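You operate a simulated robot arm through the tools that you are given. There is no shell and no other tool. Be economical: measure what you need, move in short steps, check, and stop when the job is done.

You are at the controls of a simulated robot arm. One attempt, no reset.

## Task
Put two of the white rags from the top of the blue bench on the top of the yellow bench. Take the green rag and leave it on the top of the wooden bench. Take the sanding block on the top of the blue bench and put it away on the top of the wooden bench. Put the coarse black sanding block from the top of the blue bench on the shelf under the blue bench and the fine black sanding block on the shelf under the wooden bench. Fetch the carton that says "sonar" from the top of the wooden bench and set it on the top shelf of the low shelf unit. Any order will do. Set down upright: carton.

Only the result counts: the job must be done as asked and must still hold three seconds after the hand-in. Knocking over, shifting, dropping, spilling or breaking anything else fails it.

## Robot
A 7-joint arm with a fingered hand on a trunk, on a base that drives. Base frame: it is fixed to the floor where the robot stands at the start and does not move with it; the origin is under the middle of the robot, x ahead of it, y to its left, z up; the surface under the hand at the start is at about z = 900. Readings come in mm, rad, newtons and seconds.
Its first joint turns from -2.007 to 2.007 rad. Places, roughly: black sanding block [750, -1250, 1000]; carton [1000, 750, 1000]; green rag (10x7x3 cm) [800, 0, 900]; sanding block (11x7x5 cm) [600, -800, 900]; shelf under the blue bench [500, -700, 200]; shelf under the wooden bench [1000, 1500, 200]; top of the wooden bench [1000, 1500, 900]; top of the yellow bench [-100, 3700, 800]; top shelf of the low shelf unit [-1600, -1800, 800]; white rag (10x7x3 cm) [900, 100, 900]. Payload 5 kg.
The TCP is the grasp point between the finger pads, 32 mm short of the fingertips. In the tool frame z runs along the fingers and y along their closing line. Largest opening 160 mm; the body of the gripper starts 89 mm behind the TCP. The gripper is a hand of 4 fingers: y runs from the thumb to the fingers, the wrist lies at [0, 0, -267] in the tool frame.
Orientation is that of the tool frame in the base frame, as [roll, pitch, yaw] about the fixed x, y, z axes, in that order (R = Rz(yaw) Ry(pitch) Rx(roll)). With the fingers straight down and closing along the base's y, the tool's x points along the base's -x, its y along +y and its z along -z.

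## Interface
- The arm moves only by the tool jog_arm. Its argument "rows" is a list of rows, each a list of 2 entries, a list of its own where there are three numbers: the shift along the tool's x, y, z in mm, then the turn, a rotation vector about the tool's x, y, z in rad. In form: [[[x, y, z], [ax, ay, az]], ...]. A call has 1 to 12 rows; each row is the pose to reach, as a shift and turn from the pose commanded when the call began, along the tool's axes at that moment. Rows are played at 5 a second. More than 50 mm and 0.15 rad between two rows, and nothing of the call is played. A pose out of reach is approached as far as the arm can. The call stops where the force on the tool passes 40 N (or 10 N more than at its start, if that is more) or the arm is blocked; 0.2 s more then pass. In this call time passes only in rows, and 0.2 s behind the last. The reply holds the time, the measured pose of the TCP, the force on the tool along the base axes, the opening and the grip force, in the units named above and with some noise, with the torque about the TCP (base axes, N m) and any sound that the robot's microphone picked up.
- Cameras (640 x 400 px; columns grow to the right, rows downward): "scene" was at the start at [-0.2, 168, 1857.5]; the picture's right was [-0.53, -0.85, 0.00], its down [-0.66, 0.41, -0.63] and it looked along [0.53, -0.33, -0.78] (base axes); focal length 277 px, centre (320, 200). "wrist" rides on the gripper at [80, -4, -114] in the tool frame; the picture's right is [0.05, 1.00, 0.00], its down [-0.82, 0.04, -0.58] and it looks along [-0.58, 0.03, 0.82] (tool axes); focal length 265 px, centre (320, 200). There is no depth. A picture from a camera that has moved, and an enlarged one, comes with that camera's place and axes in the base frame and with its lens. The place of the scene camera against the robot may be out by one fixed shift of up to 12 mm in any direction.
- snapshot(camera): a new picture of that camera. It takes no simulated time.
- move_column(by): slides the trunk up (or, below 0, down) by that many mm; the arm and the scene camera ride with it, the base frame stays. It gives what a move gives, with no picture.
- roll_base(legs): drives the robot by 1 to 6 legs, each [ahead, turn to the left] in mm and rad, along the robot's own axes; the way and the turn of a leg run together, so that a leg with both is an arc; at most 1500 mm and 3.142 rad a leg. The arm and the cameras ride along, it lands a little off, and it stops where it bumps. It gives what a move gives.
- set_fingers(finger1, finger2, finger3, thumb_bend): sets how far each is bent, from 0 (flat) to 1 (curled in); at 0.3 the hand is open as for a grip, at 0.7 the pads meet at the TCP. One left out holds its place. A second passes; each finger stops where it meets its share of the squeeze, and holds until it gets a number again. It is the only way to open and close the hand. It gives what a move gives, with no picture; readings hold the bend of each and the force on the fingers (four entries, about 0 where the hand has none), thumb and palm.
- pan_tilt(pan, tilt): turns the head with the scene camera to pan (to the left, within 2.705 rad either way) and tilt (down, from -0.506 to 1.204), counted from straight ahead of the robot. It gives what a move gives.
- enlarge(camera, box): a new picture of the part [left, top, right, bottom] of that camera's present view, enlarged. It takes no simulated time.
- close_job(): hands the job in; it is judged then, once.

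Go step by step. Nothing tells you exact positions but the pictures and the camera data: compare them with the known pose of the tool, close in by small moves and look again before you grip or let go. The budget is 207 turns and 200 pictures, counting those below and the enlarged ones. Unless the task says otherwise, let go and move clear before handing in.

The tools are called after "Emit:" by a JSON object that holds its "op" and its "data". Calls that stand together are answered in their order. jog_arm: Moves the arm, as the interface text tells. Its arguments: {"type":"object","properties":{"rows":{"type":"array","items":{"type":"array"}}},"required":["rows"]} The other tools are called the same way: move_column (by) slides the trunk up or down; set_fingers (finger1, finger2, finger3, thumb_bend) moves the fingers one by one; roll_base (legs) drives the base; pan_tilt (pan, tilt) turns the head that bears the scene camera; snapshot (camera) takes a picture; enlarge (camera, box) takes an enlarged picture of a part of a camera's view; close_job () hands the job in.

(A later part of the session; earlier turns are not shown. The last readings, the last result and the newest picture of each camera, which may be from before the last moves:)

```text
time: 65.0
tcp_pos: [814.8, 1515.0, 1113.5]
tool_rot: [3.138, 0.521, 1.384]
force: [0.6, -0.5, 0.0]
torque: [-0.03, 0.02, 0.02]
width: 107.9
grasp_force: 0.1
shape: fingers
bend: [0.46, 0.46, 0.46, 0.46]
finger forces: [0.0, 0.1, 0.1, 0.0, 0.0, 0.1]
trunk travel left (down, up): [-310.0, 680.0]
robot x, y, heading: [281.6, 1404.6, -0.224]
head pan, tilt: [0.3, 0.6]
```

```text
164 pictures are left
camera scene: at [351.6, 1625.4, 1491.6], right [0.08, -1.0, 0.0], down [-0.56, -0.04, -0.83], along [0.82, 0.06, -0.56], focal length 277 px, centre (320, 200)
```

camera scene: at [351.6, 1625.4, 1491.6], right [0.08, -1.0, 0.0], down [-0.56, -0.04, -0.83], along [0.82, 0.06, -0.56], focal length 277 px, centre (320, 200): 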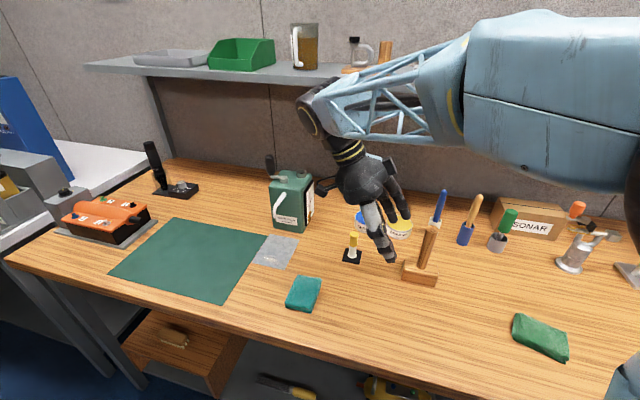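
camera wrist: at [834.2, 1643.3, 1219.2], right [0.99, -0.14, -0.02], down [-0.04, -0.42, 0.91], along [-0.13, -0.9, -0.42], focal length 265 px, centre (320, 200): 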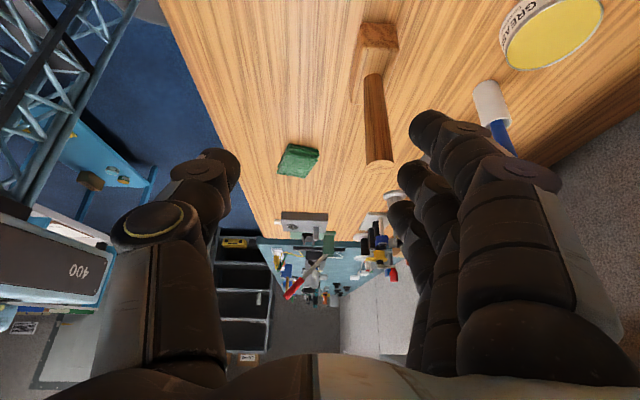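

The forearm is now nearly level. This low view is good for measuring the carton; zooming.

Emit:
{"op": "enlarge", "data": {"camera": "scene", "box": [400, 170, 640, 290]}}

```text
2.67 times, centred on (520, 230) of scene
camera zoom: at [351.6, 1625.4, 1491.6], right [0.08, -1.0, 0.0], down [-0.56, -0.04, -0.83], along [0.82, 0.06, -0.56], focal length 740 px, centre (-213, 120)
```

zoom: 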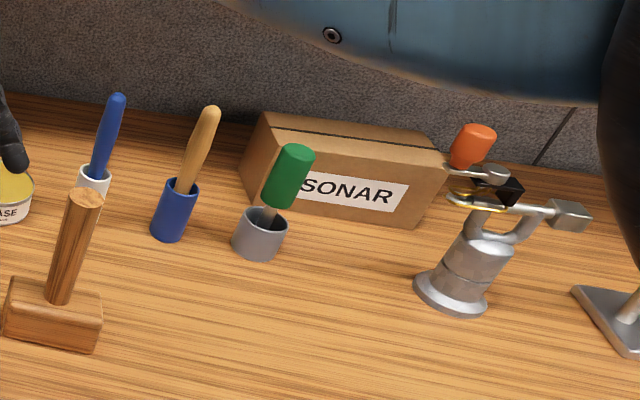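

Carton centre ≈(1105,1021), ~180x72x84 mm. I now move the hand toward the gap over the low cans, left of the tall handles, and lower it.

Emit:
{"op": "jog_arm", "data": {"rows": [[[10, 40, 18], [0, 0, 0]], [[20, 80, 36], [0, 0, 0]], [[30, 120, 54], [0, 0, 0]], [[40, 160, 71], [0, 0, 0]], [[51, 200, 89], [0, 0, 0]]]}}

Emit:
{"op": "snapshot", "data": {"camera": "scene"}}

Emit:
{"op": "snapshot", "data": {"camera": "wrist"}}

```text
time: 66.2
tcp_pos: [1011.6, 1478.9, 1011.5]
tool_rot: [3.135, 0.52, 1.386]
force: [0.0, -0.3, -0.2]
torque: [-0.04, -0.04, 0.02]
width: 107.6
grasp_force: 0.0
shape: fingers
bend: [0.46, 0.46, 0.46, 0.46]
finger forces: [0.0, 0.1, 0.0, 0.0, 0.1, 0.1]
trunk travel left (down, up): [-310.0, 680.0]
robot x, y, heading: [279.5, 1404.1, -0.222]
head pan, tilt: [0.3, 0.6]
```

```text
162 pictures are left
camera scene: at [351.6, 1625.6, 1491.4], right [0.08, -1.0, 0.0], down [-0.56, -0.04, -0.82], along [0.82, 0.06, -0.57], focal length 277 px, centre (320, 200)
```

scene: 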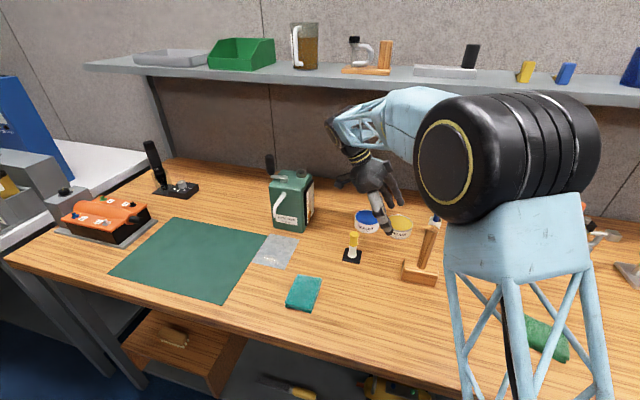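

```text
161 pictures are left
camera wrist: at [1030.5, 1606.1, 1069.5], right [0.99, -0.14, -0.02], down [-0.04, -0.42, 0.91], along [-0.13, -0.9, -0.42], focal length 265 px, centre (320, 200)
```

wrist: 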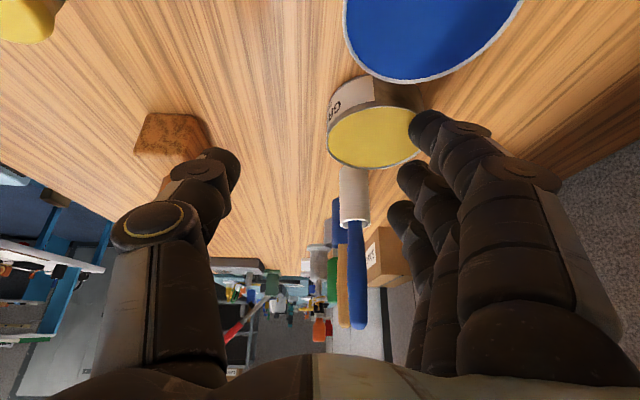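

The forearm would pass tightly under the shelf, so I back out a little, raise the hand and drop the trunk another 110 mm to level it.

Emit:
{"op": "jog_arm", "data": {"rows": [[[0, -40, 0], [0, 0, 0]], [[0, -80, 0], [0, 0, 0]], [[-10, -115, -20], [0, 0, 0]], [[-28, -130, -50], [0, 0, 0]], [[-46, -130, -80], [0, 0, 0]], [[-60, -130, -104], [0, 0, 0]]]}}

Emit:
{"op": "move_column", "data": {"by": -120}}

Emit:
{"op": "jog_arm", "data": {"rows": [[[0, 40, 0], [0, 0, 0]], [[0, 80, 0], [0, 0, 0]], [[0, 120, 0], [0, 0, 0]], [[0, 160, 0], [0, 0, 0]], [[0, 180, 0], [0, 0, 0]]]}}

Emit:
{"op": "snapshot", "data": {"camera": "scene"}}

Emit:
{"op": "snapshot", "data": {"camera": "wrist"}}

```text
time: 67.6
tcp_pos: [883.6, 1501.2, 1132.2]
tool_rot: [3.137, 0.521, 1.385]
force: [0.5, 0.0, 0.1]
torque: [-0.01, 0.0, -0.05]
width: 108.2
grasp_force: 0.2
shape: fingers
bend: [0.46, 0.46, 0.46, 0.46]
finger forces: [0.0, 0.0, 0.0, 0.1, 0.0, 0.0]
trunk travel left (down, up): [-310.0, 680.0]
robot x, y, heading: [278.3, 1400.8, -0.221]
head pan, tilt: [0.3, 0.6]
```

```text
time: 69.1
tcp_pos: [883.5, 1501.1, 1012.1]
tool_rot: [3.135, 0.52, 1.384]
force: [0.2, 0.4, 0.2]
torque: [0.03, -0.06, 0.0]
width: 107.9
grasp_force: 0.1
shape: fingers
bend: [0.46, 0.46, 0.46, 0.46]
finger forces: [0.0, 0.1, 0.1, 0.0, 0.0, 0.0]
trunk travel left (down, up): [-190.0, 800.0]
robot x, y, heading: [279.0, 1399.4, -0.224]
head pan, tilt: [0.3, 0.6]
```

```text
time: 70.3
tcp_pos: [1059.1, 1469.5, 1012.7]
tool_rot: [3.138, 0.52, 1.382]
force: [-0.5, -0.7, 0.2]
torque: [-0.06, -0.05, -0.02]
width: 107.9
grasp_force: 0.1
shape: fingers
bend: [0.46, 0.46, 0.46, 0.46]
finger forces: [0.1, 0.0, 0.0, 0.0, 0.1, 0.1]
trunk travel left (down, up): [-190.0, 800.0]
robot x, y, heading: [283.9, 1400.0, -0.224]
head pan, tilt: [0.3, 0.6]
```

```text
160 pictures are left
camera scene: at [351.7, 1625.5, 1371.5], right [0.08, -1.0, 0.0], down [-0.56, -0.04, -0.82], along [0.82, 0.06, -0.57], focal length 277 px, centre (320, 200)
```

scene: 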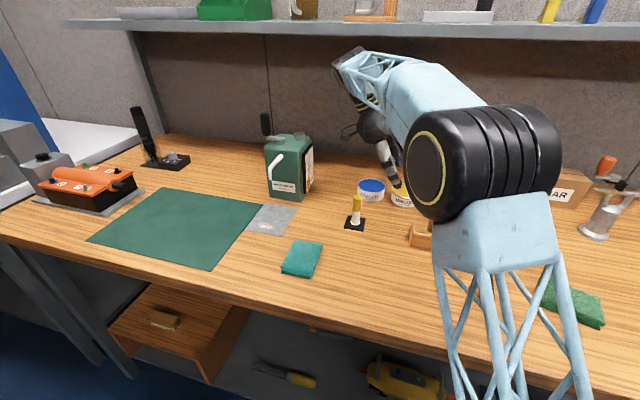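

```text
159 pictures are left
camera wrist: at [1078.1, 1595.2, 1071.4], right [0.99, -0.14, -0.02], down [-0.04, -0.42, 0.91], along [-0.13, -0.9, -0.42], focal length 265 px, centre (320, 200)
```

wrist: 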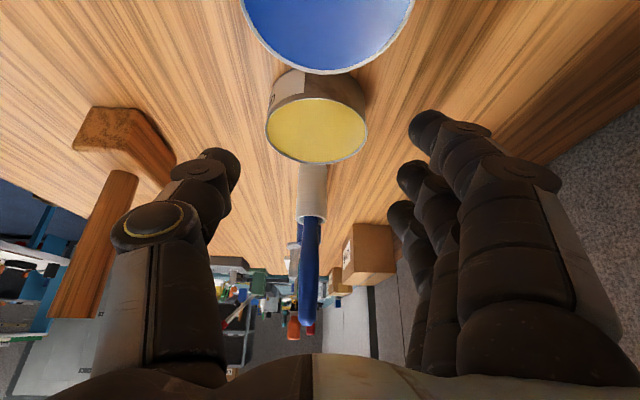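

The forearm now runs level under the shelf. Forward to the carton's line behind the row.

Emit:
{"op": "jog_arm", "data": {"rows": [[[0, 35, 0], [0, 0, 0]], [[0, 70, 0], [0, 0, 0]], [[0, 105, 0], [0, 0, 0]], [[0, 137, 0], [0, 0, 0]]]}}

Emit:
{"op": "snapshot", "data": {"camera": "scene"}}

Emit:
{"op": "snapshot", "data": {"camera": "wrist"}}

```text
time: 71.3
tcp_pos: [1168.4, 1437.6, 1005.0]
tool_rot: [3.136, 0.52, 1.384]
force: [-0.8, -0.4, 0.1]
torque: [0.05, -0.01, -0.03]
width: 107.5
grasp_force: 0.1
shape: fingers
bend: [0.46, 0.46, 0.46, 0.46]
finger forces: [0.1, 0.1, 0.0, 0.0, 0.1, 0.0]
out of reach, approached as far as the arm can: row 4
trunk travel left (down, up): [-190.0, 800.0]
robot x, y, heading: [282.7, 1401.8, -0.225]
head pan, tilt: [0.3, 0.6]
```

```text
158 pictures are left
camera scene: at [351.4, 1624.6, 1371.9], right [0.08, -1.0, 0.0], down [-0.56, -0.04, -0.83], along [0.82, 0.06, -0.56], focal length 277 px, centre (320, 200)
```

scene: 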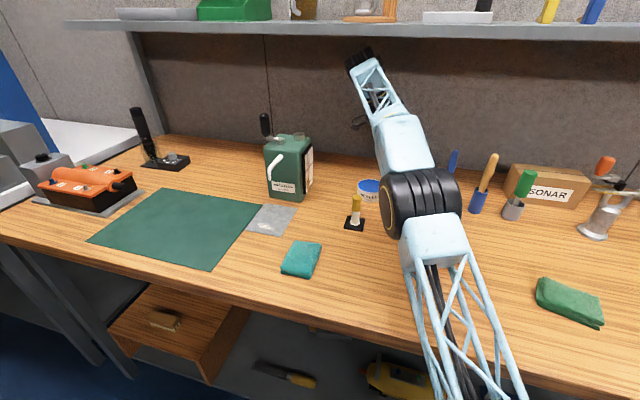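

```text
157 pictures are left
camera wrist: at [1187.3, 1563.4, 1063.7], right [0.99, -0.14, -0.02], down [-0.04, -0.42, 0.91], along [-0.13, -0.9, -0.42], focal length 265 px, centre (320, 200)
```

wrist: 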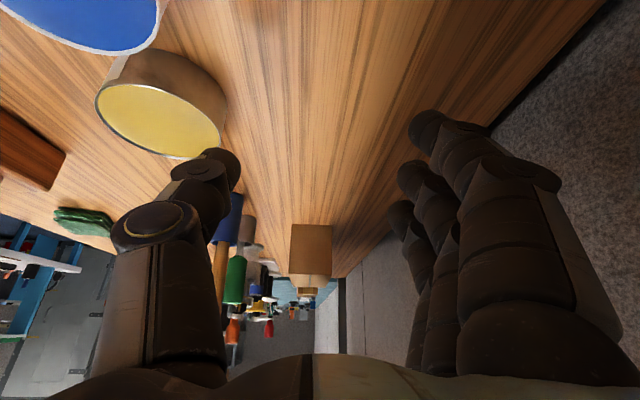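

The hand is behind the row, carton straight ahead in the wrist view, about on centre. I slide along toward it.

Emit:
{"op": "jog_arm", "data": {"rows": [[[-35, 2, 20], [0, 0, 0]], [[-70, 5, 40], [0, 0, 0]], [[-105, 8, 60], [0, 0, 0]], [[-140, 9, 80], [0, 0, 0]], [[-175, 9, 100], [0, 0, 0]]]}}

Emit:
{"op": "snapshot", "data": {"camera": "scene"}}

Emit:
{"op": "snapshot", "data": {"camera": "wrist"}}

```text
time: 72.5
tcp_pos: [1141.4, 1237.5, 1002.7]
tool_rot: [3.136, 0.519, 1.386]
force: [-0.6, 0.3, 0.1]
torque: [-0.03, 0.01, 0.0]
width: 107.6
grasp_force: 0.0
shape: fingers
bend: [0.46, 0.46, 0.46, 0.46]
finger forces: [0.0, 0.0, 0.0, 0.0, 0.1, 0.1]
trunk travel left (down, up): [-190.0, 800.0]
robot x, y, heading: [280.8, 1402.3, -0.221]
head pan, tilt: [0.3, 0.6]
```

```text
156 pictures are left
camera scene: at [351.6, 1625.6, 1371.6], right [0.08, -1.0, 0.0], down [-0.56, -0.04, -0.83], along [0.82, 0.06, -0.56], focal length 277 px, centre (320, 200)
```

scene: 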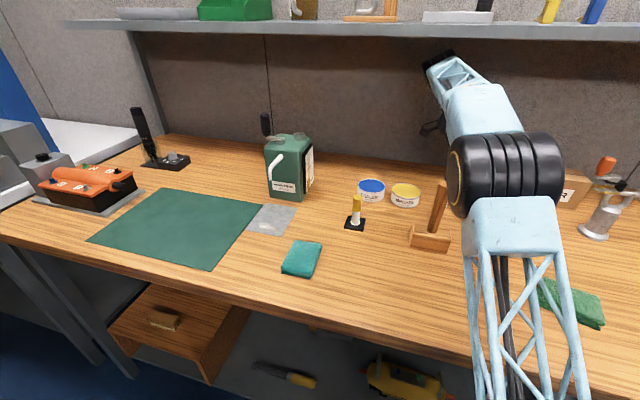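

```text
155 pictures are left
camera wrist: at [1159.7, 1363.1, 1061.1], right [0.99, -0.14, -0.02], down [-0.04, -0.42, 0.91], along [-0.13, -0.9, -0.42], focal length 265 px, centre (320, 200)
```

wrist: 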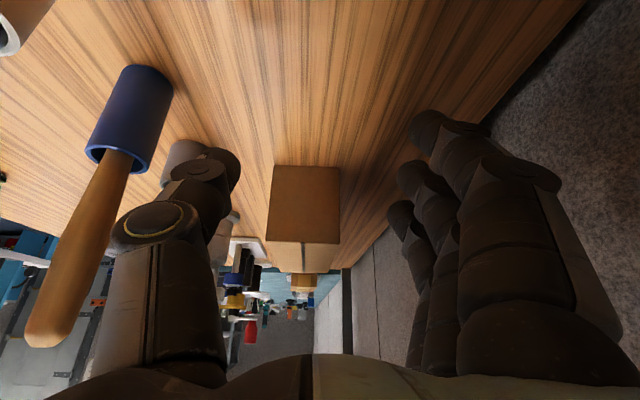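

The carton's end is ~16 mm toward the thumb side of centre and 130 mm ahead. I shift over and slide on so the fingers straddle it.

Emit:
{"op": "jog_arm", "data": {"rows": [[[0, -15, 0], [0, 0, 0]], [[-35, -16, 20], [0, 0, 0]], [[-70, -17, 40], [0, 0, 0]], [[-104, -17, 60], [0, 0, 0]]]}}

Emit:
{"op": "snapshot", "data": {"camera": "wrist"}}

```text
time: 73.5
tcp_pos: [1104.7, 1122.5, 997.2]
tool_rot: [3.139, 0.518, 1.385]
force: [-0.1, 1.3, 0.3]
torque: [-0.02, 0.01, -0.03]
width: 107.6
grasp_force: 0.0
shape: fingers
bend: [0.46, 0.46, 0.46, 0.46]
finger forces: [0.0, 0.0, 0.0, 0.1, 0.0, 0.1]
trunk travel left (down, up): [-190.0, 800.0]
robot x, y, heading: [283.8, 1400.6, -0.222]
head pan, tilt: [0.3, 0.6]
```

```text
154 pictures are left
camera wrist: at [1121.8, 1248.7, 1056.0], right [0.99, -0.14, -0.02], down [-0.04, -0.42, 0.91], along [-0.13, -0.9, -0.42], focal length 265 px, centre (320, 200)
```

wrist: 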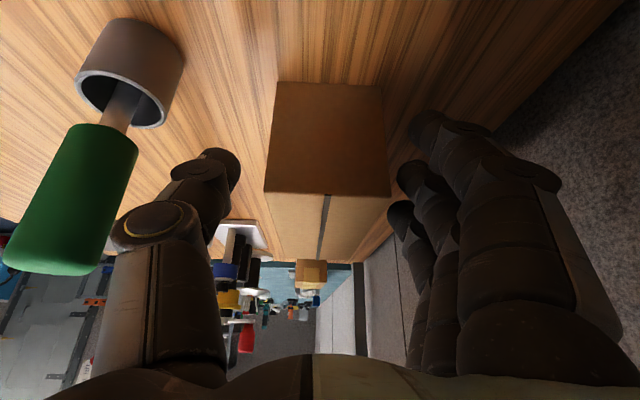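

Well centred. I slide the remaining ~97 mm and then lower.

Emit:
{"op": "jog_arm", "data": {"rows": [[[-28, 1, 16], [0, 0, 0]], [[-56, 1, 32], [0, 0, 0]], [[-84, 1, 48], [0, 0, 0]], [[-72, 1, 69], [0, 0, 0]], [[-61, 1, 89], [0, 0, 0]]]}}

Emit:
{"op": "snapshot", "data": {"camera": "wrist"}}

Emit:
{"op": "snapshot", "data": {"camera": "scene"}}

```text
time: 74.7
tcp_pos: [1086.0, 1027.4, 951.8]
tool_rot: [3.137, 0.52, 1.384]
force: [1.7, 0.1, 1.0]
torque: [0.03, -0.03, -0.02]
width: 108.0
grasp_force: 1.0
shape: fingers
bend: [0.46, 0.46, 0.46, 0.46]
finger forces: [1.4, 0.1, 0.1, 0.1, 0.0, 0.1]
trunk travel left (down, up): [-190.0, 800.0]
robot x, y, heading: [279.8, 1398.2, -0.223]
head pan, tilt: [0.3, 0.6]
```

```text
153 pictures are left
camera wrist: at [1104.1, 1152.4, 1011.4], right [0.99, -0.14, -0.02], down [-0.04, -0.42, 0.91], along [-0.13, -0.9, -0.42], focal length 265 px, centre (320, 200)
```

wrist: 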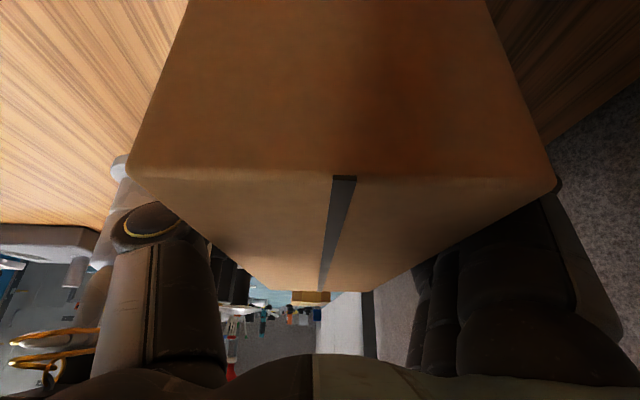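

```text
152 pictures are left
camera scene: at [351.6, 1625.3, 1371.6], right [0.08, -1.0, 0.0], down [-0.56, -0.04, -0.82], along [0.82, 0.06, -0.57], focal length 277 px, centre (320, 200)
```

scene: 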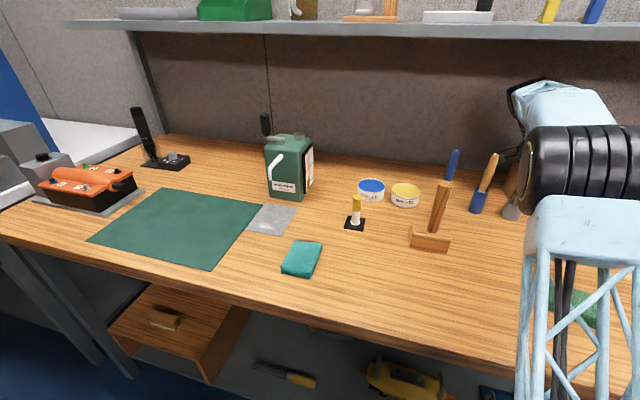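

Hand straddles the carton. Closing.

Emit:
{"op": "set_fingers", "data": {"finger1": 0.7, "finger2": 0.7, "finger3": 0.7, "thumb_bend": 0.7}}

Emit:
{"op": "snapshot", "data": {"camera": "wrist"}}

```text
time: 75.7
tcp_pos: [1085.7, 1026.9, 953.7]
tool_rot: [3.136, 0.522, 1.384]
force: [0.3, -1.4, 1.2]
torque: [0.0, -0.15, -0.04]
width: 81.8
grasp_force: 26.6
shape: fingers
bend: [0.54, 0.53, 0.53, 0.57]
finger forces: [11.5, 8.2, 8.3, 0.1, 24.7, 0.0]
trunk travel left (down, up): [-190.0, 800.0]
robot x, y, heading: [280.2, 1399.5, -0.222]
head pan, tilt: [0.3, 0.6]
```

```text
151 pictures are left
camera wrist: at [1104.0, 1152.4, 1011.2], right [0.99, -0.14, -0.02], down [-0.04, -0.42, 0.91], along [-0.13, -0.9, -0.42], focal length 265 px, centre (320, 200)
```

wrist: 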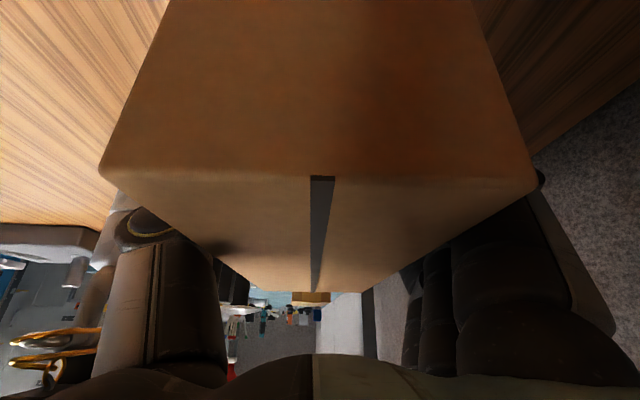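

Gripped. Lift 55 mm straight up and check.

Emit:
{"op": "jog_arm", "data": {"rows": [[[-9, 0, -16], [0, 0, 0]], [[-18, 0, -32], [0, 0, 0]], [[-27, 0, -48], [0, 0, 0]]]}}

Emit:
{"op": "snapshot", "data": {"camera": "wrist"}}

Emit:
{"op": "pan_tilt", "data": {"pan": -0.1, "tilt": 0.5}}

Emit:
{"op": "snapshot", "data": {"camera": "scene"}}

```text
time: 76.5
tcp_pos: [1085.3, 1026.2, 1006.7]
tool_rot: [3.139, 0.519, 1.386]
force: [-0.3, 0.6, -2.4]
torque: [-0.01, 0.0, 0.0]
width: 81.8
grasp_force: 23.9
shape: fingers
bend: [0.54, 0.53, 0.53, 0.57]
finger forces: [8.1, 8.3, 8.2, 0.0, 24.5, 0.0]
trunk travel left (down, up): [-190.0, 800.0]
robot x, y, heading: [282.9, 1401.5, -0.219]
head pan, tilt: [0.3, 0.6]
```

```text
150 pictures are left
camera wrist: at [1104.5, 1152.0, 1065.5], right [0.99, -0.14, -0.02], down [-0.04, -0.42, 0.91], along [-0.13, -0.9, -0.42], focal length 265 px, centre (320, 200)
```

wrist: 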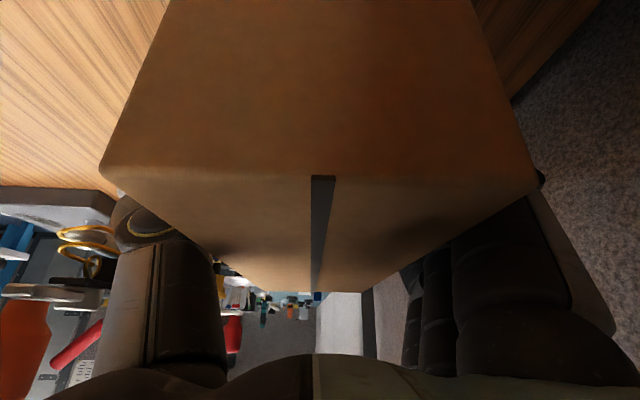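

```text
time: 77.4
tcp_pos: [1086.7, 1026.6, 1006.3]
tool_rot: [3.137, 0.52, 1.385]
force: [0.3, 0.0, -2.3]
torque: [-0.01, -0.02, 0.01]
width: 81.9
grasp_force: 24.8
shape: fingers
bend: [0.54, 0.53, 0.53, 0.57]
finger forces: [8.0, 8.2, 8.1, 0.1, 24.5, 0.1]
trunk travel left (down, up): [-190.0, 800.0]
robot x, y, heading: [284.8, 1402.4, -0.223]
head pan, tilt: [-0.099, 0.499]
```

```text
149 pictures are left
camera scene: at [350.0, 1589.5, 1380.7], right [-0.32, -0.95, 0.0], down [-0.45, 0.15, -0.88], along [0.83, -0.28, -0.48], focal length 277 px, centre (320, 200)
```

scene: 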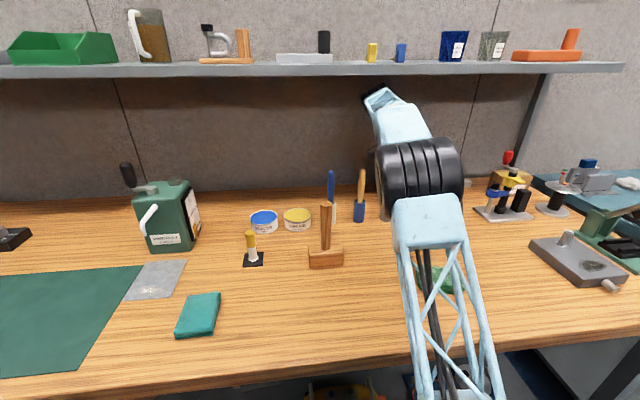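

The carton is up. I slide back left along behind the row, over the low cans' level.

Emit:
{"op": "jog_arm", "data": {"rows": [[[30, -1, -20], [0, 0, 0]], [[63, -2, -40], [0, 0, 0]], [[97, -3, -60], [0, 0, 0]], [[131, -4, -80], [0, 0, 0]], [[165, -5, -99], [0, 0, 0]], [[198, -5, -118], [0, 0, 0]]]}}

Emit:
{"op": "snapshot", "data": {"camera": "scene"}}

```text
time: 78.8
tcp_pos: [1122.0, 1254.2, 1011.8]
tool_rot: [3.14, 0.518, 1.384]
force: [0.2, -0.1, -0.7]
torque: [0.03, -0.01, 0.0]
width: 82.0
grasp_force: 23.9
shape: fingers
bend: [0.54, 0.53, 0.53, 0.57]
finger forces: [8.1, 8.1, 8.2, 0.0, 24.4, 0.1]
trunk travel left (down, up): [-190.0, 800.0]
robot x, y, heading: [280.8, 1400.6, -0.222]
head pan, tilt: [-0.099, 0.499]
```

```text
148 pictures are left
camera scene: at [350.0, 1589.4, 1380.7], right [-0.32, -0.95, 0.0], down [-0.45, 0.15, -0.88], along [0.83, -0.28, -0.48], focal length 277 px, centre (320, 200)
```

scene: 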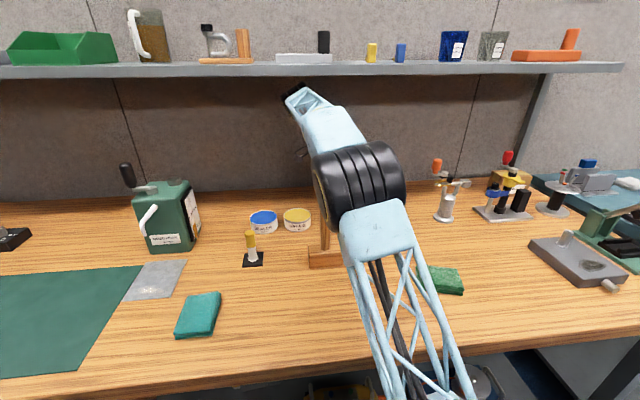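

Emit:
{"op": "jog_arm", "data": {"rows": [[[34, 0, -20], [0, 0, 0]], [[68, 0, -39], [0, 0, 0]], [[102, -1, -59], [0, 0, 0]], [[136, -2, -78], [0, 0, 0]], [[165, -2, -95], [0, 0, 0]]]}}

Emit:
{"op": "snapshot", "data": {"camera": "scene"}}

Emit:
{"op": "snapshot", "data": {"camera": "wrist"}}

```text
time: 80.0
tcp_pos: [1156.5, 1440.2, 1013.1]
tool_rot: [3.139, 0.521, 1.386]
force: [0.2, 0.6, -1.6]
torque: [0.04, -0.01, 0.01]
width: 81.8
grasp_force: 24.0
shape: fingers
bend: [0.54, 0.53, 0.53, 0.57]
finger forces: [7.9, 8.1, 8.1, 0.0, 24.2, 0.0]
trunk travel left (down, up): [-190.0, 800.0]
robot x, y, heading: [280.0, 1402.4, -0.217]
head pan, tilt: [-0.099, 0.499]
```

```text
147 pictures are left
camera scene: at [350.1, 1589.7, 1380.6], right [-0.32, -0.95, 0.0], down [-0.45, 0.15, -0.88], along [0.83, -0.28, -0.48], focal length 277 px, centre (320, 200)
```

scene: 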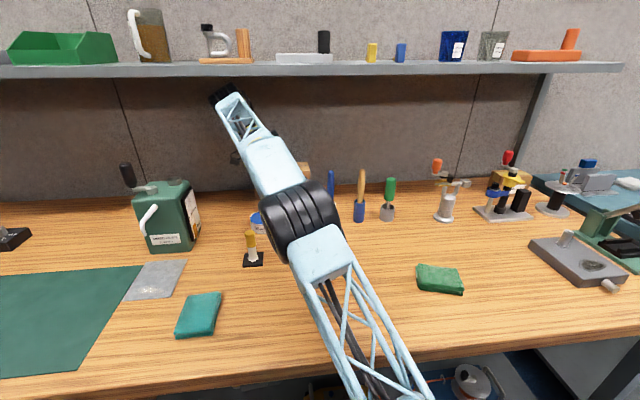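

```text
146 pictures are left
camera wrist: at [1174.1, 1566.2, 1072.0], right [0.99, -0.14, -0.02], down [-0.04, -0.42, 0.91], along [-0.13, -0.9, -0.42], focal length 265 px, centre (320, 200)
```

wrist: 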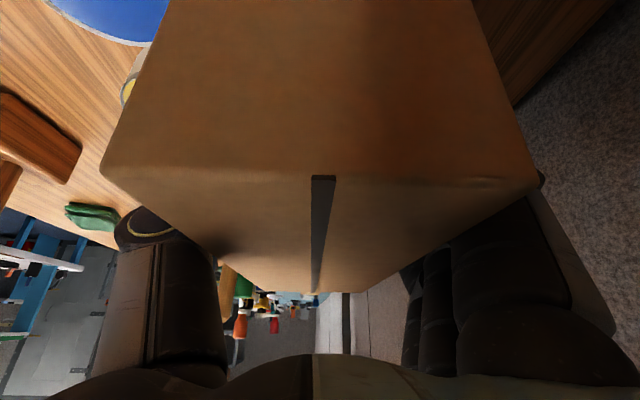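

Clear of the tall items. I draw the carton out over the cans, then raise it.

Emit:
{"op": "jog_arm", "data": {"rows": [[[-2, -44, -3], [0, 0, 0]], [[-2, -88, -3], [0, 0, 0]], [[-2, -132, -3], [0, 0, 0]], [[-2, -172, -3], [0, 0, 0]]]}}

Emit:
{"op": "snapshot", "data": {"camera": "scene"}}

```text
time: 81.0
tcp_pos: [984.8, 1471.5, 1014.8]
tool_rot: [3.138, 0.521, 1.384]
force: [-0.3, -1.0, -1.8]
torque: [-0.03, 0.02, 0.02]
width: 81.9
grasp_force: 23.2
shape: fingers
bend: [0.54, 0.53, 0.53, 0.57]
finger forces: [7.8, 8.0, 7.9, 0.0, 23.5, 0.0]
trunk travel left (down, up): [-190.0, 800.0]
robot x, y, heading: [280.8, 1404.8, -0.213]
head pan, tilt: [-0.099, 0.499]
```

```text
145 pictures are left
camera scene: at [350.2, 1589.7, 1380.6], right [-0.32, -0.95, 0.0], down [-0.45, 0.15, -0.88], along [0.83, -0.28, -0.48], focal length 277 px, centre (320, 200)
```

scene: 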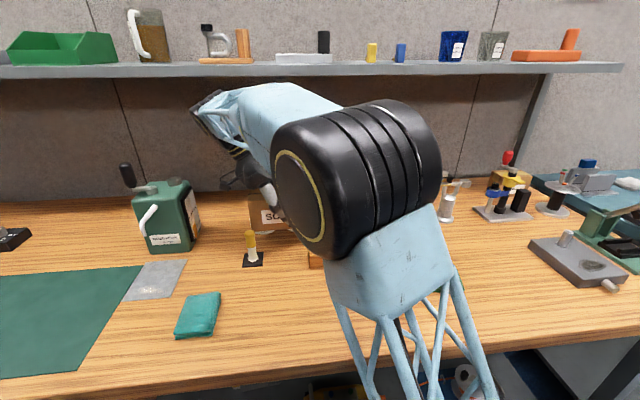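

Emit:
{"op": "move_column", "data": {"by": 60}}

Emit:
{"op": "jog_arm", "data": {"rows": [[[0, -38, 0], [0, 0, 0]]]}}

Emit:
{"op": "move_column", "data": {"by": 80}}

Emit:
{"op": "jog_arm", "data": {"rows": [[[0, -45, 0], [0, 0, 0]], [[0, -90, 0], [0, 0, 0]], [[0, -130, 0], [0, 0, 0]]]}}

Emit:
{"op": "snapshot", "data": {"camera": "scene"}}

```text
time: 82.0
tcp_pos: [985.0, 1472.9, 1074.8]
tool_rot: [3.137, 0.521, 1.386]
force: [1.0, -0.3, -1.4]
torque: [-0.02, -0.01, 0.02]
width: 82.1
grasp_force: 23.7
shape: fingers
bend: [0.54, 0.53, 0.53, 0.57]
finger forces: [7.8, 7.9, 7.9, 0.1, 23.6, 0.0]
trunk travel left (down, up): [-250.0, 740.0]
robot x, y, heading: [284.7, 1401.2, -0.224]
head pan, tilt: [-0.099, 0.499]
```

```text
time: 82.4
tcp_pos: [947.1, 1479.9, 1076.3]
tool_rot: [3.138, 0.52, 1.386]
force: [0.5, -0.2, -1.6]
torque: [-0.02, 0.01, -0.04]
width: 81.9
grasp_force: 24.0
shape: fingers
bend: [0.54, 0.53, 0.53, 0.57]
finger forces: [7.9, 7.9, 8.0, 0.1, 23.7, 0.0]
trunk travel left (down, up): [-250.0, 740.0]
robot x, y, heading: [281.0, 1402.2, -0.223]
head pan, tilt: [-0.099, 0.499]
```

```text
time: 83.5
tcp_pos: [948.4, 1478.7, 1155.0]
tool_rot: [3.138, 0.52, 1.385]
force: [0.4, -0.8, -1.9]
torque: [-0.02, 0.03, 0.0]
width: 81.6
grasp_force: 23.7
shape: fingers
bend: [0.54, 0.53, 0.53, 0.57]
finger forces: [7.9, 7.9, 8.0, 0.0, 23.7, 0.0]
trunk travel left (down, up): [-330.0, 660.0]
robot x, y, heading: [284.0, 1399.3, -0.224]
head pan, tilt: [-0.099, 0.499]
```

```text
time: 84.3
tcp_pos: [819.7, 1502.3, 1154.6]
tool_rot: [3.139, 0.52, 1.384]
force: [0.0, 0.5, -1.7]
torque: [0.02, 0.04, -0.02]
width: 81.7
grasp_force: 24.1
shape: fingers
bend: [0.54, 0.53, 0.53, 0.57]
finger forces: [7.9, 7.9, 7.8, 0.0, 23.7, 0.0]
trunk travel left (down, up): [-330.0, 660.0]
robot x, y, heading: [282.4, 1399.3, -0.219]
head pan, tilt: [-0.099, 0.499]
```

```text
144 pictures are left
camera scene: at [350.1, 1589.6, 1520.6], right [-0.32, -0.95, 0.0], down [-0.45, 0.15, -0.88], along [0.83, -0.28, -0.48], focal length 277 px, centre (320, 200)
```

scene: 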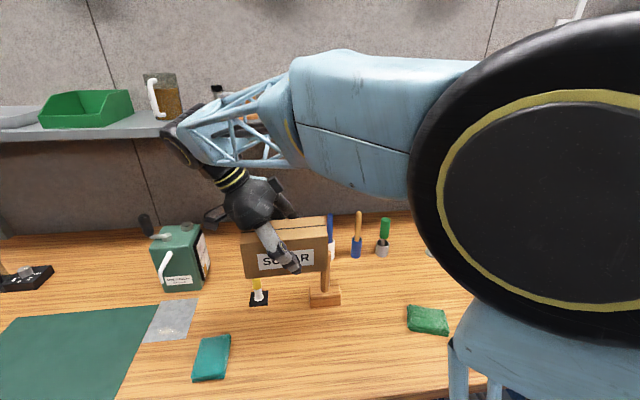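

The carton is free. I raise the trunk and drive back along the corridor towards the low shelf unit, stopping midway to check.

Emit:
{"op": "move_column", "data": {"by": 200}}

Emit:
{"op": "roll_base", "data": {"legs": [[-270, 0], [0, -1.55], [1300, 0], [1250, 0], [0, -1.571]]}}

Emit:
{"op": "pan_tilt", "data": {"pan": 0.6, "tilt": 0.6}}

Emit:
{"op": "snapshot", "data": {"camera": "scene"}}

```text
time: 86.5
tcp_pos: [820.2, 1501.9, 1355.8]
tool_rot: [3.137, 0.52, 1.385]
force: [0.0, -0.7, -0.8]
torque: [0.01, 0.01, 0.0]
width: 81.9
grasp_force: 23.5
shape: fingers
bend: [0.54, 0.53, 0.53, 0.57]
finger forces: [7.9, 8.0, 7.9, 0.0, 23.7, 0.0]
trunk travel left (down, up): [-530.0, 460.0]
robot x, y, heading: [281.4, 1399.9, -0.217]
head pan, tilt: [-0.099, 0.499]
```

```text
time: 108.5
tcp_pos: [-1054.3, -1122.3, 1355.9]
tool_rot: [3.137, 0.521, -1.751]
force: [-0.8, 0.4, -1.7]
torque: [-0.01, 0.01, -0.02]
width: 81.0
grasp_force: 22.2
shape: fingers
bend: [0.54, 0.53, 0.53, 0.57]
finger forces: [7.1, 7.2, 7.3, 0.1, 21.4, 0.1]
trunk travel left (down, up): [-530.0, 460.0]
robot x, y, heading: [-517.3, -1018.3, 2.925]
head pan, tilt: [-0.099, 0.499]
```

```text
time: 109.5
tcp_pos: [-1052.6, -1122.1, 1356.7]
tool_rot: [3.136, 0.519, -1.751]
force: [-0.4, -0.4, -1.8]
torque: [0.0, 0.0, 0.01]
width: 81.1
grasp_force: 21.8
shape: fingers
bend: [0.54, 0.53, 0.53, 0.57]
finger forces: [7.1, 7.1, 7.1, 0.0, 21.3, 0.1]
trunk travel left (down, up): [-530.0, 460.0]
robot x, y, heading: [-515.3, -1017.7, 2.923]
head pan, tilt: [0.6, 0.6]
```

```text
143 pictures are left
camera scene: at [-588.7, -1257.6, 1711.6], right [-0.37, 0.93, 0.0], down [0.52, 0.21, -0.83], along [-0.77, -0.31, -0.57], focal length 277 px, centre (320, 200)
```

scene: 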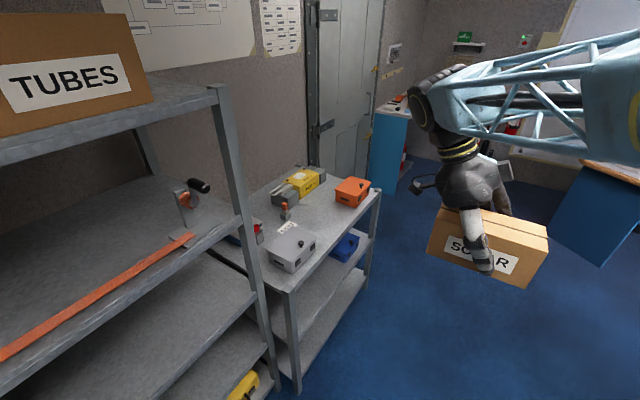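

Between the grey box and the orange box on the low unit's top there is a free front area near room spot (-1655... centre). I drive up to face it and look again.

Emit:
{"op": "roll_base", "data": {"legs": [[1208, 0], [0, 1.588], [240, 0]]}}

Emit:
{"op": "pan_tilt", "data": {"pan": 0.1, "tilt": 0.7}}

Emit:
{"op": "snapshot", "data": {"camera": "scene"}}

Emit:
{"op": "snapshot", "data": {"camera": "wrist"}}

```text
time: 121.1
tcp_pos: [-1644.7, -1535.4, 1356.2]
tool_rot: [3.138, 0.521, -0.165]
force: [-0.9, 0.1, -1.3]
torque: [0.02, 0.05, -0.04]
width: 80.5
grasp_force: 20.8
shape: fingers
bend: [0.54, 0.53, 0.53, 0.58]
finger forces: [6.9, 6.8, 6.8, 0.0, 20.4, 0.1]
trunk travel left (down, up): [-530.0, 460.0]
robot x, y, heading: [-1752.6, -998.5, -1.78]
head pan, tilt: [0.6, 0.6]
```

```text
time: 122.0
tcp_pos: [-1642.9, -1533.7, 1355.9]
tool_rot: [3.138, 0.519, -0.167]
force: [-0.8, 1.1, -1.0]
torque: [-0.04, 0.0, -0.01]
width: 80.7
grasp_force: 20.3
shape: fingers
bend: [0.54, 0.53, 0.53, 0.58]
finger forces: [6.9, 6.7, 6.8, 0.0, 20.6, 0.0]
trunk travel left (down, up): [-530.0, 460.0]
robot x, y, heading: [-1748.5, -997.3, -1.773]
head pan, tilt: [0.099, 0.7]
```

```text
142 pictures are left
camera scene: at [-1556.7, -1060.0, 1702.9], right [-0.99, 0.1, 0.0], down [0.07, 0.64, -0.76], along [-0.08, -0.76, -0.64], focal length 277 px, centre (320, 200)
```

scene: 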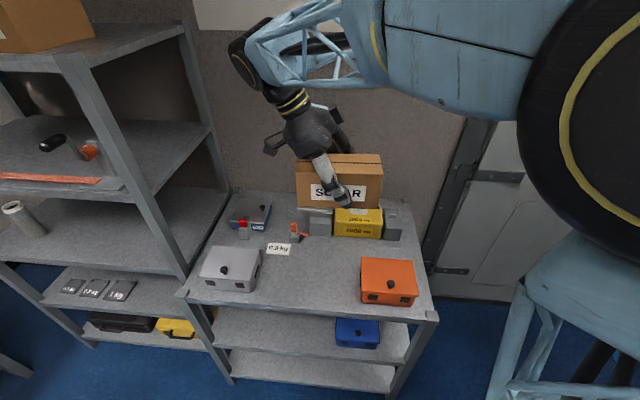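

```text
141 pictures are left
camera wrist: at [-1519.3, -1549.8, 1414.4], right [-0.12, -0.99, -0.02], down [-0.42, 0.03, 0.91], along [-0.9, 0.12, -0.42], focal length 265 px, centre (320, 200)
```

wrist: 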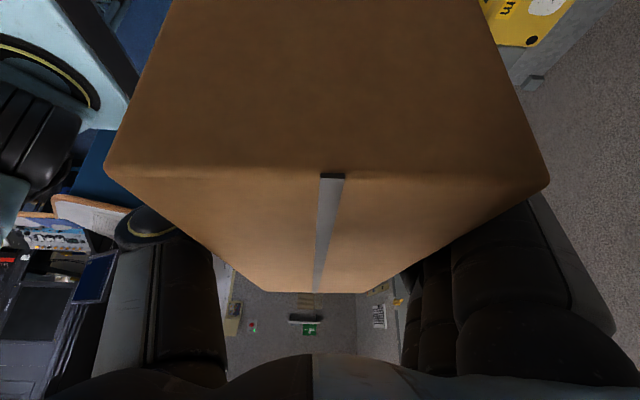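

The spot between grey and orange boxes is free (≈390 mm wide). I shift the carton over it and lower the trunk.

Emit:
{"op": "jog_arm", "data": {"rows": [[[18, 34, -10], [0, 0, 0]], [[36, 68, -20], [0, 0, 0]], [[53, 101, -31], [0, 0, 0]]]}}

Emit:
{"op": "move_column", "data": {"by": -400}}

Emit:
{"op": "snapshot", "data": {"camera": "scene"}}

Emit:
{"op": "snapshot", "data": {"camera": "wrist"}}

```text
time: 122.8
tcp_pos: [-1600.8, -1643.7, 1357.5]
tool_rot: [3.138, 0.518, -0.169]
force: [0.2, -0.4, -2.9]
torque: [0.01, -0.01, -0.02]
width: 80.7
grasp_force: 20.6
shape: fingers
bend: [0.54, 0.53, 0.53, 0.58]
finger forces: [6.9, 6.9, 6.9, 0.0, 20.7, 0.0]
trunk travel left (down, up): [-530.0, 460.0]
robot x, y, heading: [-1755.3, -998.9, -1.777]
head pan, tilt: [0.099, 0.7]
```

```text
time: 126.7
tcp_pos: [-1601.9, -1643.3, 957.1]
tool_rot: [3.138, 0.52, -0.169]
force: [-0.3, -0.3, -2.6]
torque: [-0.02, 0.02, -0.01]
width: 80.6
grasp_force: 21.2
shape: fingers
bend: [0.54, 0.53, 0.53, 0.58]
finger forces: [7.0, 6.9, 6.8, 0.0, 20.6, 0.0]
trunk travel left (down, up): [-130.0, 860.0]
robot x, y, heading: [-1753.9, -999.1, -1.776]
head pan, tilt: [0.099, 0.7]
```

```text
140 pictures are left
camera scene: at [-1556.8, -1059.9, 1303.0], right [-0.99, 0.1, 0.0], down [0.07, 0.64, -0.76], along [-0.08, -0.76, -0.64], focal length 277 px, centre (320, 200)
```

scene: 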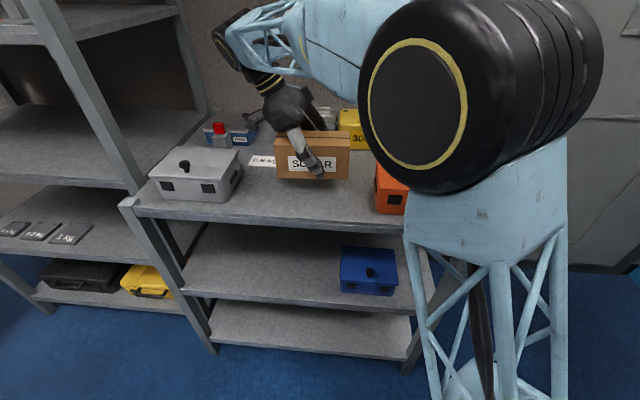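

```text
139 pictures are left
camera wrist: at [-1476.0, -1658.7, 1016.0], right [-0.12, -0.99, -0.02], down [-0.42, 0.03, 0.91], along [-0.9, 0.12, -0.42], focal length 265 px, centre (320, 200)
```

wrist: 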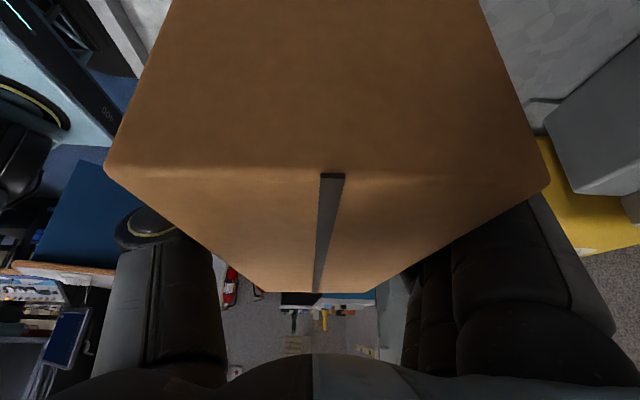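

Emit:
{"op": "move_column", "data": {"by": -85}}

Emit:
{"op": "snapshot", "data": {"camera": "scene"}}

Emit:
{"op": "snapshot", "data": {"camera": "wrist"}}

```text
time: 127.5
tcp_pos: [-1601.5, -1643.2, 900.6]
tool_rot: [3.122, 0.515, -0.176]
force: [2.1, 2.0, 12.6]
torque: [-0.39, -0.06, 0.1]
width: 80.6
grasp_force: 30.5
shape: fingers
bend: [0.56, 0.53, 0.53, 0.58]
finger forces: [21.9, 7.2, 7.4, 0.0, 24.0, 0.0]
trunk travel left (down, up): [-67.0, 923.0]
robot x, y, heading: [-1753.9, -1001.9, -1.771]
head pan, tilt: [0.099, 0.7]
stopped: the force on the tool passed its limit at 60 N (the readings are from after the stop); the commanded pose is now the measured one
```

```text
138 pictures are left
camera scene: at [-1556.9, -1059.0, 1239.9], right [-0.99, 0.1, 0.0], down [0.07, 0.64, -0.77], along [-0.08, -0.76, -0.64], focal length 277 px, centre (320, 200)
```

scene: 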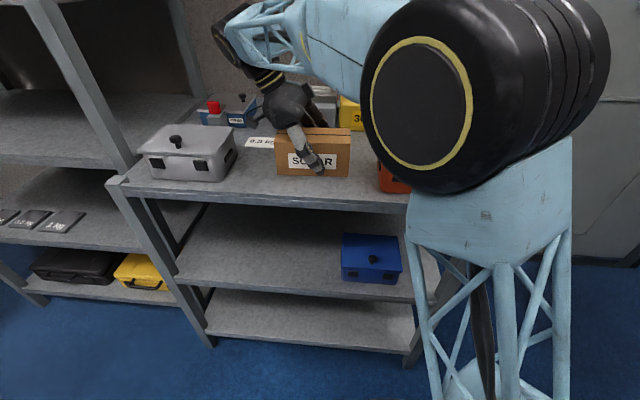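

```text
137 pictures are left
camera wrist: at [-1476.6, -1658.1, 960.7], right [-0.12, -0.99, -0.01], down [-0.42, 0.04, 0.91], along [-0.9, 0.11, -0.42], focal length 265 px, centre (320, 200)
```

wrist: 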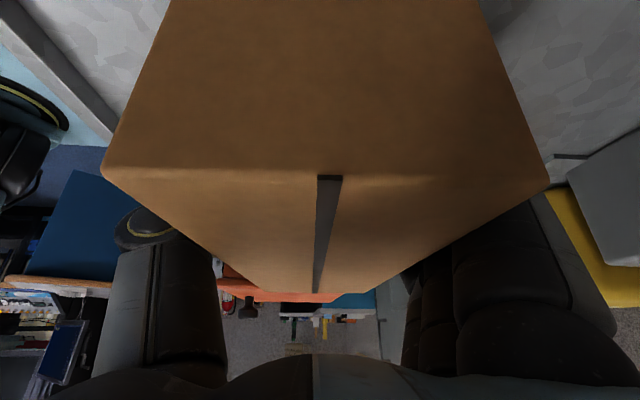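

Contact: the shelf is at about z=848 and the carton sits on it level. I open the fingers moderately.

Emit:
{"op": "set_fingers", "data": {"finger1": 0.45, "finger2": 0.45, "finger3": 0.45, "thumb_bend": 0.45}}

Emit:
{"op": "snapshot", "data": {"camera": "wrist"}}

Emit:
{"op": "enlarge", "data": {"camera": "scene", "box": [180, 60, 420, 220]}}

```text
time: 128.5
tcp_pos: [-1601.9, -1643.9, 902.0]
tool_rot: [3.124, 0.518, -0.176]
force: [1.9, 5.0, 17.1]
torque: [-0.65, -0.14, 0.06]
width: 98.6
grasp_force: 8.4
shape: fingers
bend: [0.55, 0.45, 0.45, 0.45]
finger forces: [17.4, 0.1, 0.1, 0.0, 0.0, 0.0]
trunk travel left (down, up): [-67.0, 923.0]
robot x, y, heading: [-1752.8, -993.4, -1.778]
head pan, tilt: [0.099, 0.7]
```

```text
136 pictures are left
camera wrist: at [-1476.7, -1658.0, 960.4], right [-0.12, -0.99, -0.01], down [-0.42, 0.04, 0.91], along [-0.9, 0.11, -0.42], focal length 265 px, centre (320, 200)
```

wrist: 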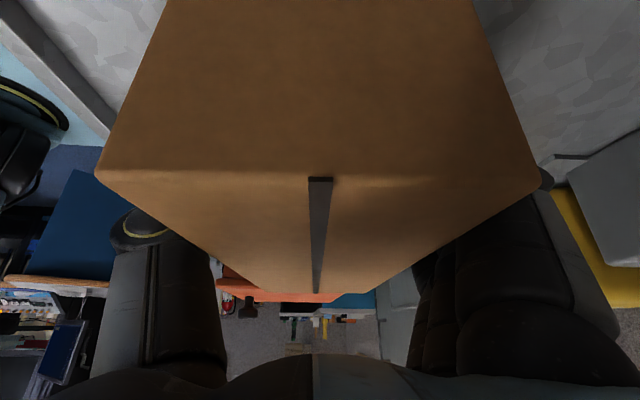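

```text
2.50 times, centred on (300, 140) of scene
camera zoom: at [-1557.0, -1058.8, 1240.4], right [-0.99, 0.1, 0.0], down [0.07, 0.64, -0.77], along [-0.08, -0.76, -0.64], focal length 693 px, centre (370, 350)
```

zoom: 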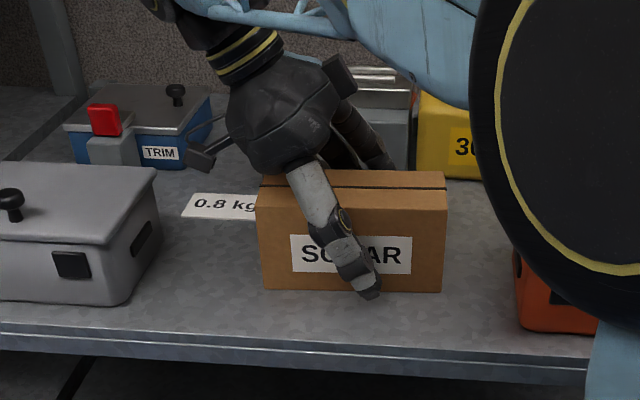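

The carton rests flat; finger 1 is pressed on the shelf. I ease up 10 mm and open it.

Emit:
{"op": "jog_arm", "data": {"rows": [[[-2, 0, -4], [0, 0, 0]], [[-5, 0, -9], [0, 0, 0]]]}}

Emit:
{"op": "set_fingers", "data": {"finger1": 0.44, "finger2": 0.44, "finger3": 0.44, "thumb_bend": 0.43}}

Emit:
{"op": "snapshot", "data": {"camera": "wrist"}}

```text
time: 129.1
tcp_pos: [-1601.3, -1643.4, 909.9]
tool_rot: [3.127, 0.518, -0.174]
force: [0.8, 0.8, 0.5]
torque: [-0.04, 0.01, -0.02]
width: 110.2
grasp_force: 0.0
shape: fingers
bend: [0.45, 0.45, 0.45, 0.45]
finger forces: [0.1, 0.0, 0.1, 0.0, 0.0, 0.1]
trunk travel left (down, up): [-67.0, 923.0]
robot x, y, heading: [-1755.8, -997.8, -1.775]
head pan, tilt: [0.099, 0.7]
```

```text
time: 130.1
tcp_pos: [-1600.6, -1644.6, 911.6]
tool_rot: [3.124, 0.519, -0.175]
force: [-0.6, 0.0, -0.2]
torque: [-0.01, -0.02, 0.01]
width: 116.3
grasp_force: 0.0
shape: fingers
bend: [0.44, 0.44, 0.44, 0.43]
finger forces: [0.1, 0.0, 0.0, 0.0, 0.0, 0.1]
trunk travel left (down, up): [-67.0, 923.0]
robot x, y, heading: [-1755.4, -998.0, -1.778]
head pan, tilt: [0.099, 0.7]
```

```text
134 pictures are left
camera wrist: at [-1476.3, -1659.1, 969.9], right [-0.12, -0.99, -0.01], down [-0.42, 0.04, 0.91], along [-0.9, 0.11, -0.42], focal length 265 px, centre (320, 200)
```

wrist: 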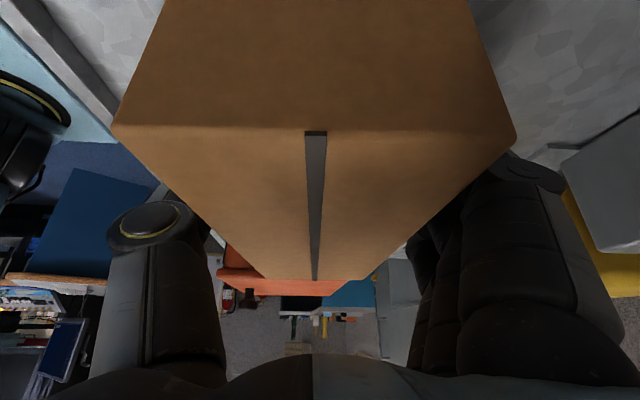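

Free on both sides. Straight up with the trunk, then check the carton.

Emit:
{"op": "move_column", "data": {"by": 390}}

Emit:
{"op": "snapshot", "data": {"camera": "scene"}}

```text
time: 133.9
tcp_pos: [-1601.3, -1643.8, 1300.3]
tool_rot: [3.125, 0.519, -0.173]
force: [-0.1, -0.9, -0.7]
torque: [0.01, 0.01, 0.03]
width: 116.5
grasp_force: 0.0
shape: fingers
bend: [0.44, 0.44, 0.44, 0.43]
finger forces: [0.1, 0.0, 0.0, 0.0, 0.0, 0.0]
trunk travel left (down, up): [-457.0, 533.0]
robot x, y, heading: [-1757.4, -997.0, -1.772]
head pan, tilt: [0.099, 0.7]
```

```text
133 pictures are left
camera scene: at [-1556.7, -1060.0, 1630.2], right [-0.99, 0.1, 0.0], down [0.07, 0.64, -0.76], along [-0.08, -0.76, -0.64], focal length 277 px, centre (320, 200)
```

scene: 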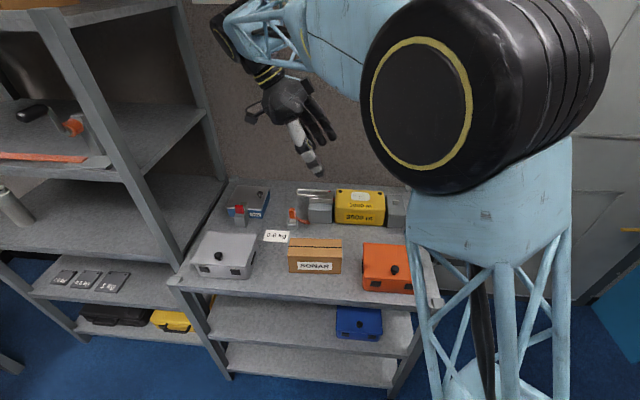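

The SONAR carton stands well on the low unit. I return the hand to its neutral pose (pointing down, closing sideways).

Emit:
{"op": "jog_arm", "data": {"rows": [[[-35, -1, 20], [0, 0.104, 0]], [[-70, -3, 40], [0, 0.208, 0]], [[-104, -4, 60], [0, 0.312, 0]], [[-139, -5, 80], [0, 0.416, 0]], [[-174, -7, 99], [0, 0.52, 0]]]}}

Emit:
{"op": "jog_arm", "data": {"rows": [[[0, 0, 0], [0, 0, -0.143]], [[0, 0, 0], [0, 0, -0.286]], [[0, 0, 0], [0, 0, -0.428]], [[0, 0, 0], [0, 0, -0.571]], [[0, 0, 0], [0, 0, -0.714]], [[0, 0, 0], [0, 0, -0.857]], [[0, 0, 0], [0, 0, -1.0]], [[0, 0, 0], [0, 0, -1.142]], [[0, 0, 0], [0, 0, -1.285]], [[0, 0, 0], [0, 0, -1.428]], [[0, 0, 0], [0, 0, -1.571]]]}}

Emit:
{"op": "snapshot", "data": {"camera": "scene"}}

```text
time: 135.1
tcp_pos: [-1797.9, -1602.7, 1302.9]
tool_rot: [3.126, -0.002, -0.165]
force: [-1.3, 0.1, -0.2]
torque: [-0.02, -0.03, 0.0]
width: 116.5
grasp_force: 0.1
shape: fingers
bend: [0.44, 0.44, 0.44, 0.43]
finger forces: [0.0, 0.0, 0.0, 0.1, 0.0, 0.0]
trunk travel left (down, up): [-457.0, 533.0]
robot x, y, heading: [-1755.9, -997.8, -1.776]
head pan, tilt: [0.099, 0.7]
```

```text
time: 137.5
tcp_pos: [-1797.5, -1604.1, 1301.0]
tool_rot: [3.14, 0.014, 1.405]
force: [0.2, -0.9, 1.1]
torque: [0.04, 0.0, 0.02]
width: 116.8
grasp_force: 0.0
shape: fingers
bend: [0.44, 0.44, 0.44, 0.43]
finger forces: [0.1, 0.1, 0.0, 0.0, 0.1, 0.0]
trunk travel left (down, up): [-457.0, 533.0]
robot x, y, heading: [-1756.9, -997.7, -1.78]
head pan, tilt: [0.099, 0.7]
```

```text
132 pictures are left
camera scene: at [-1556.9, -1059.9, 1630.2], right [-0.99, 0.1, 0.0], down [0.07, 0.64, -0.76], along [-0.08, -0.76, -0.64], focal length 277 px, centre (320, 200)
```

scene: 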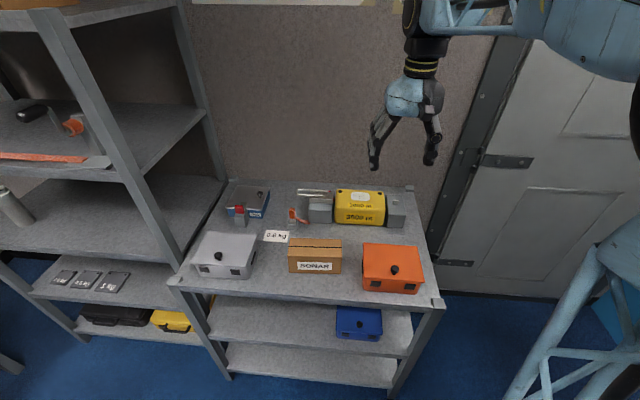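

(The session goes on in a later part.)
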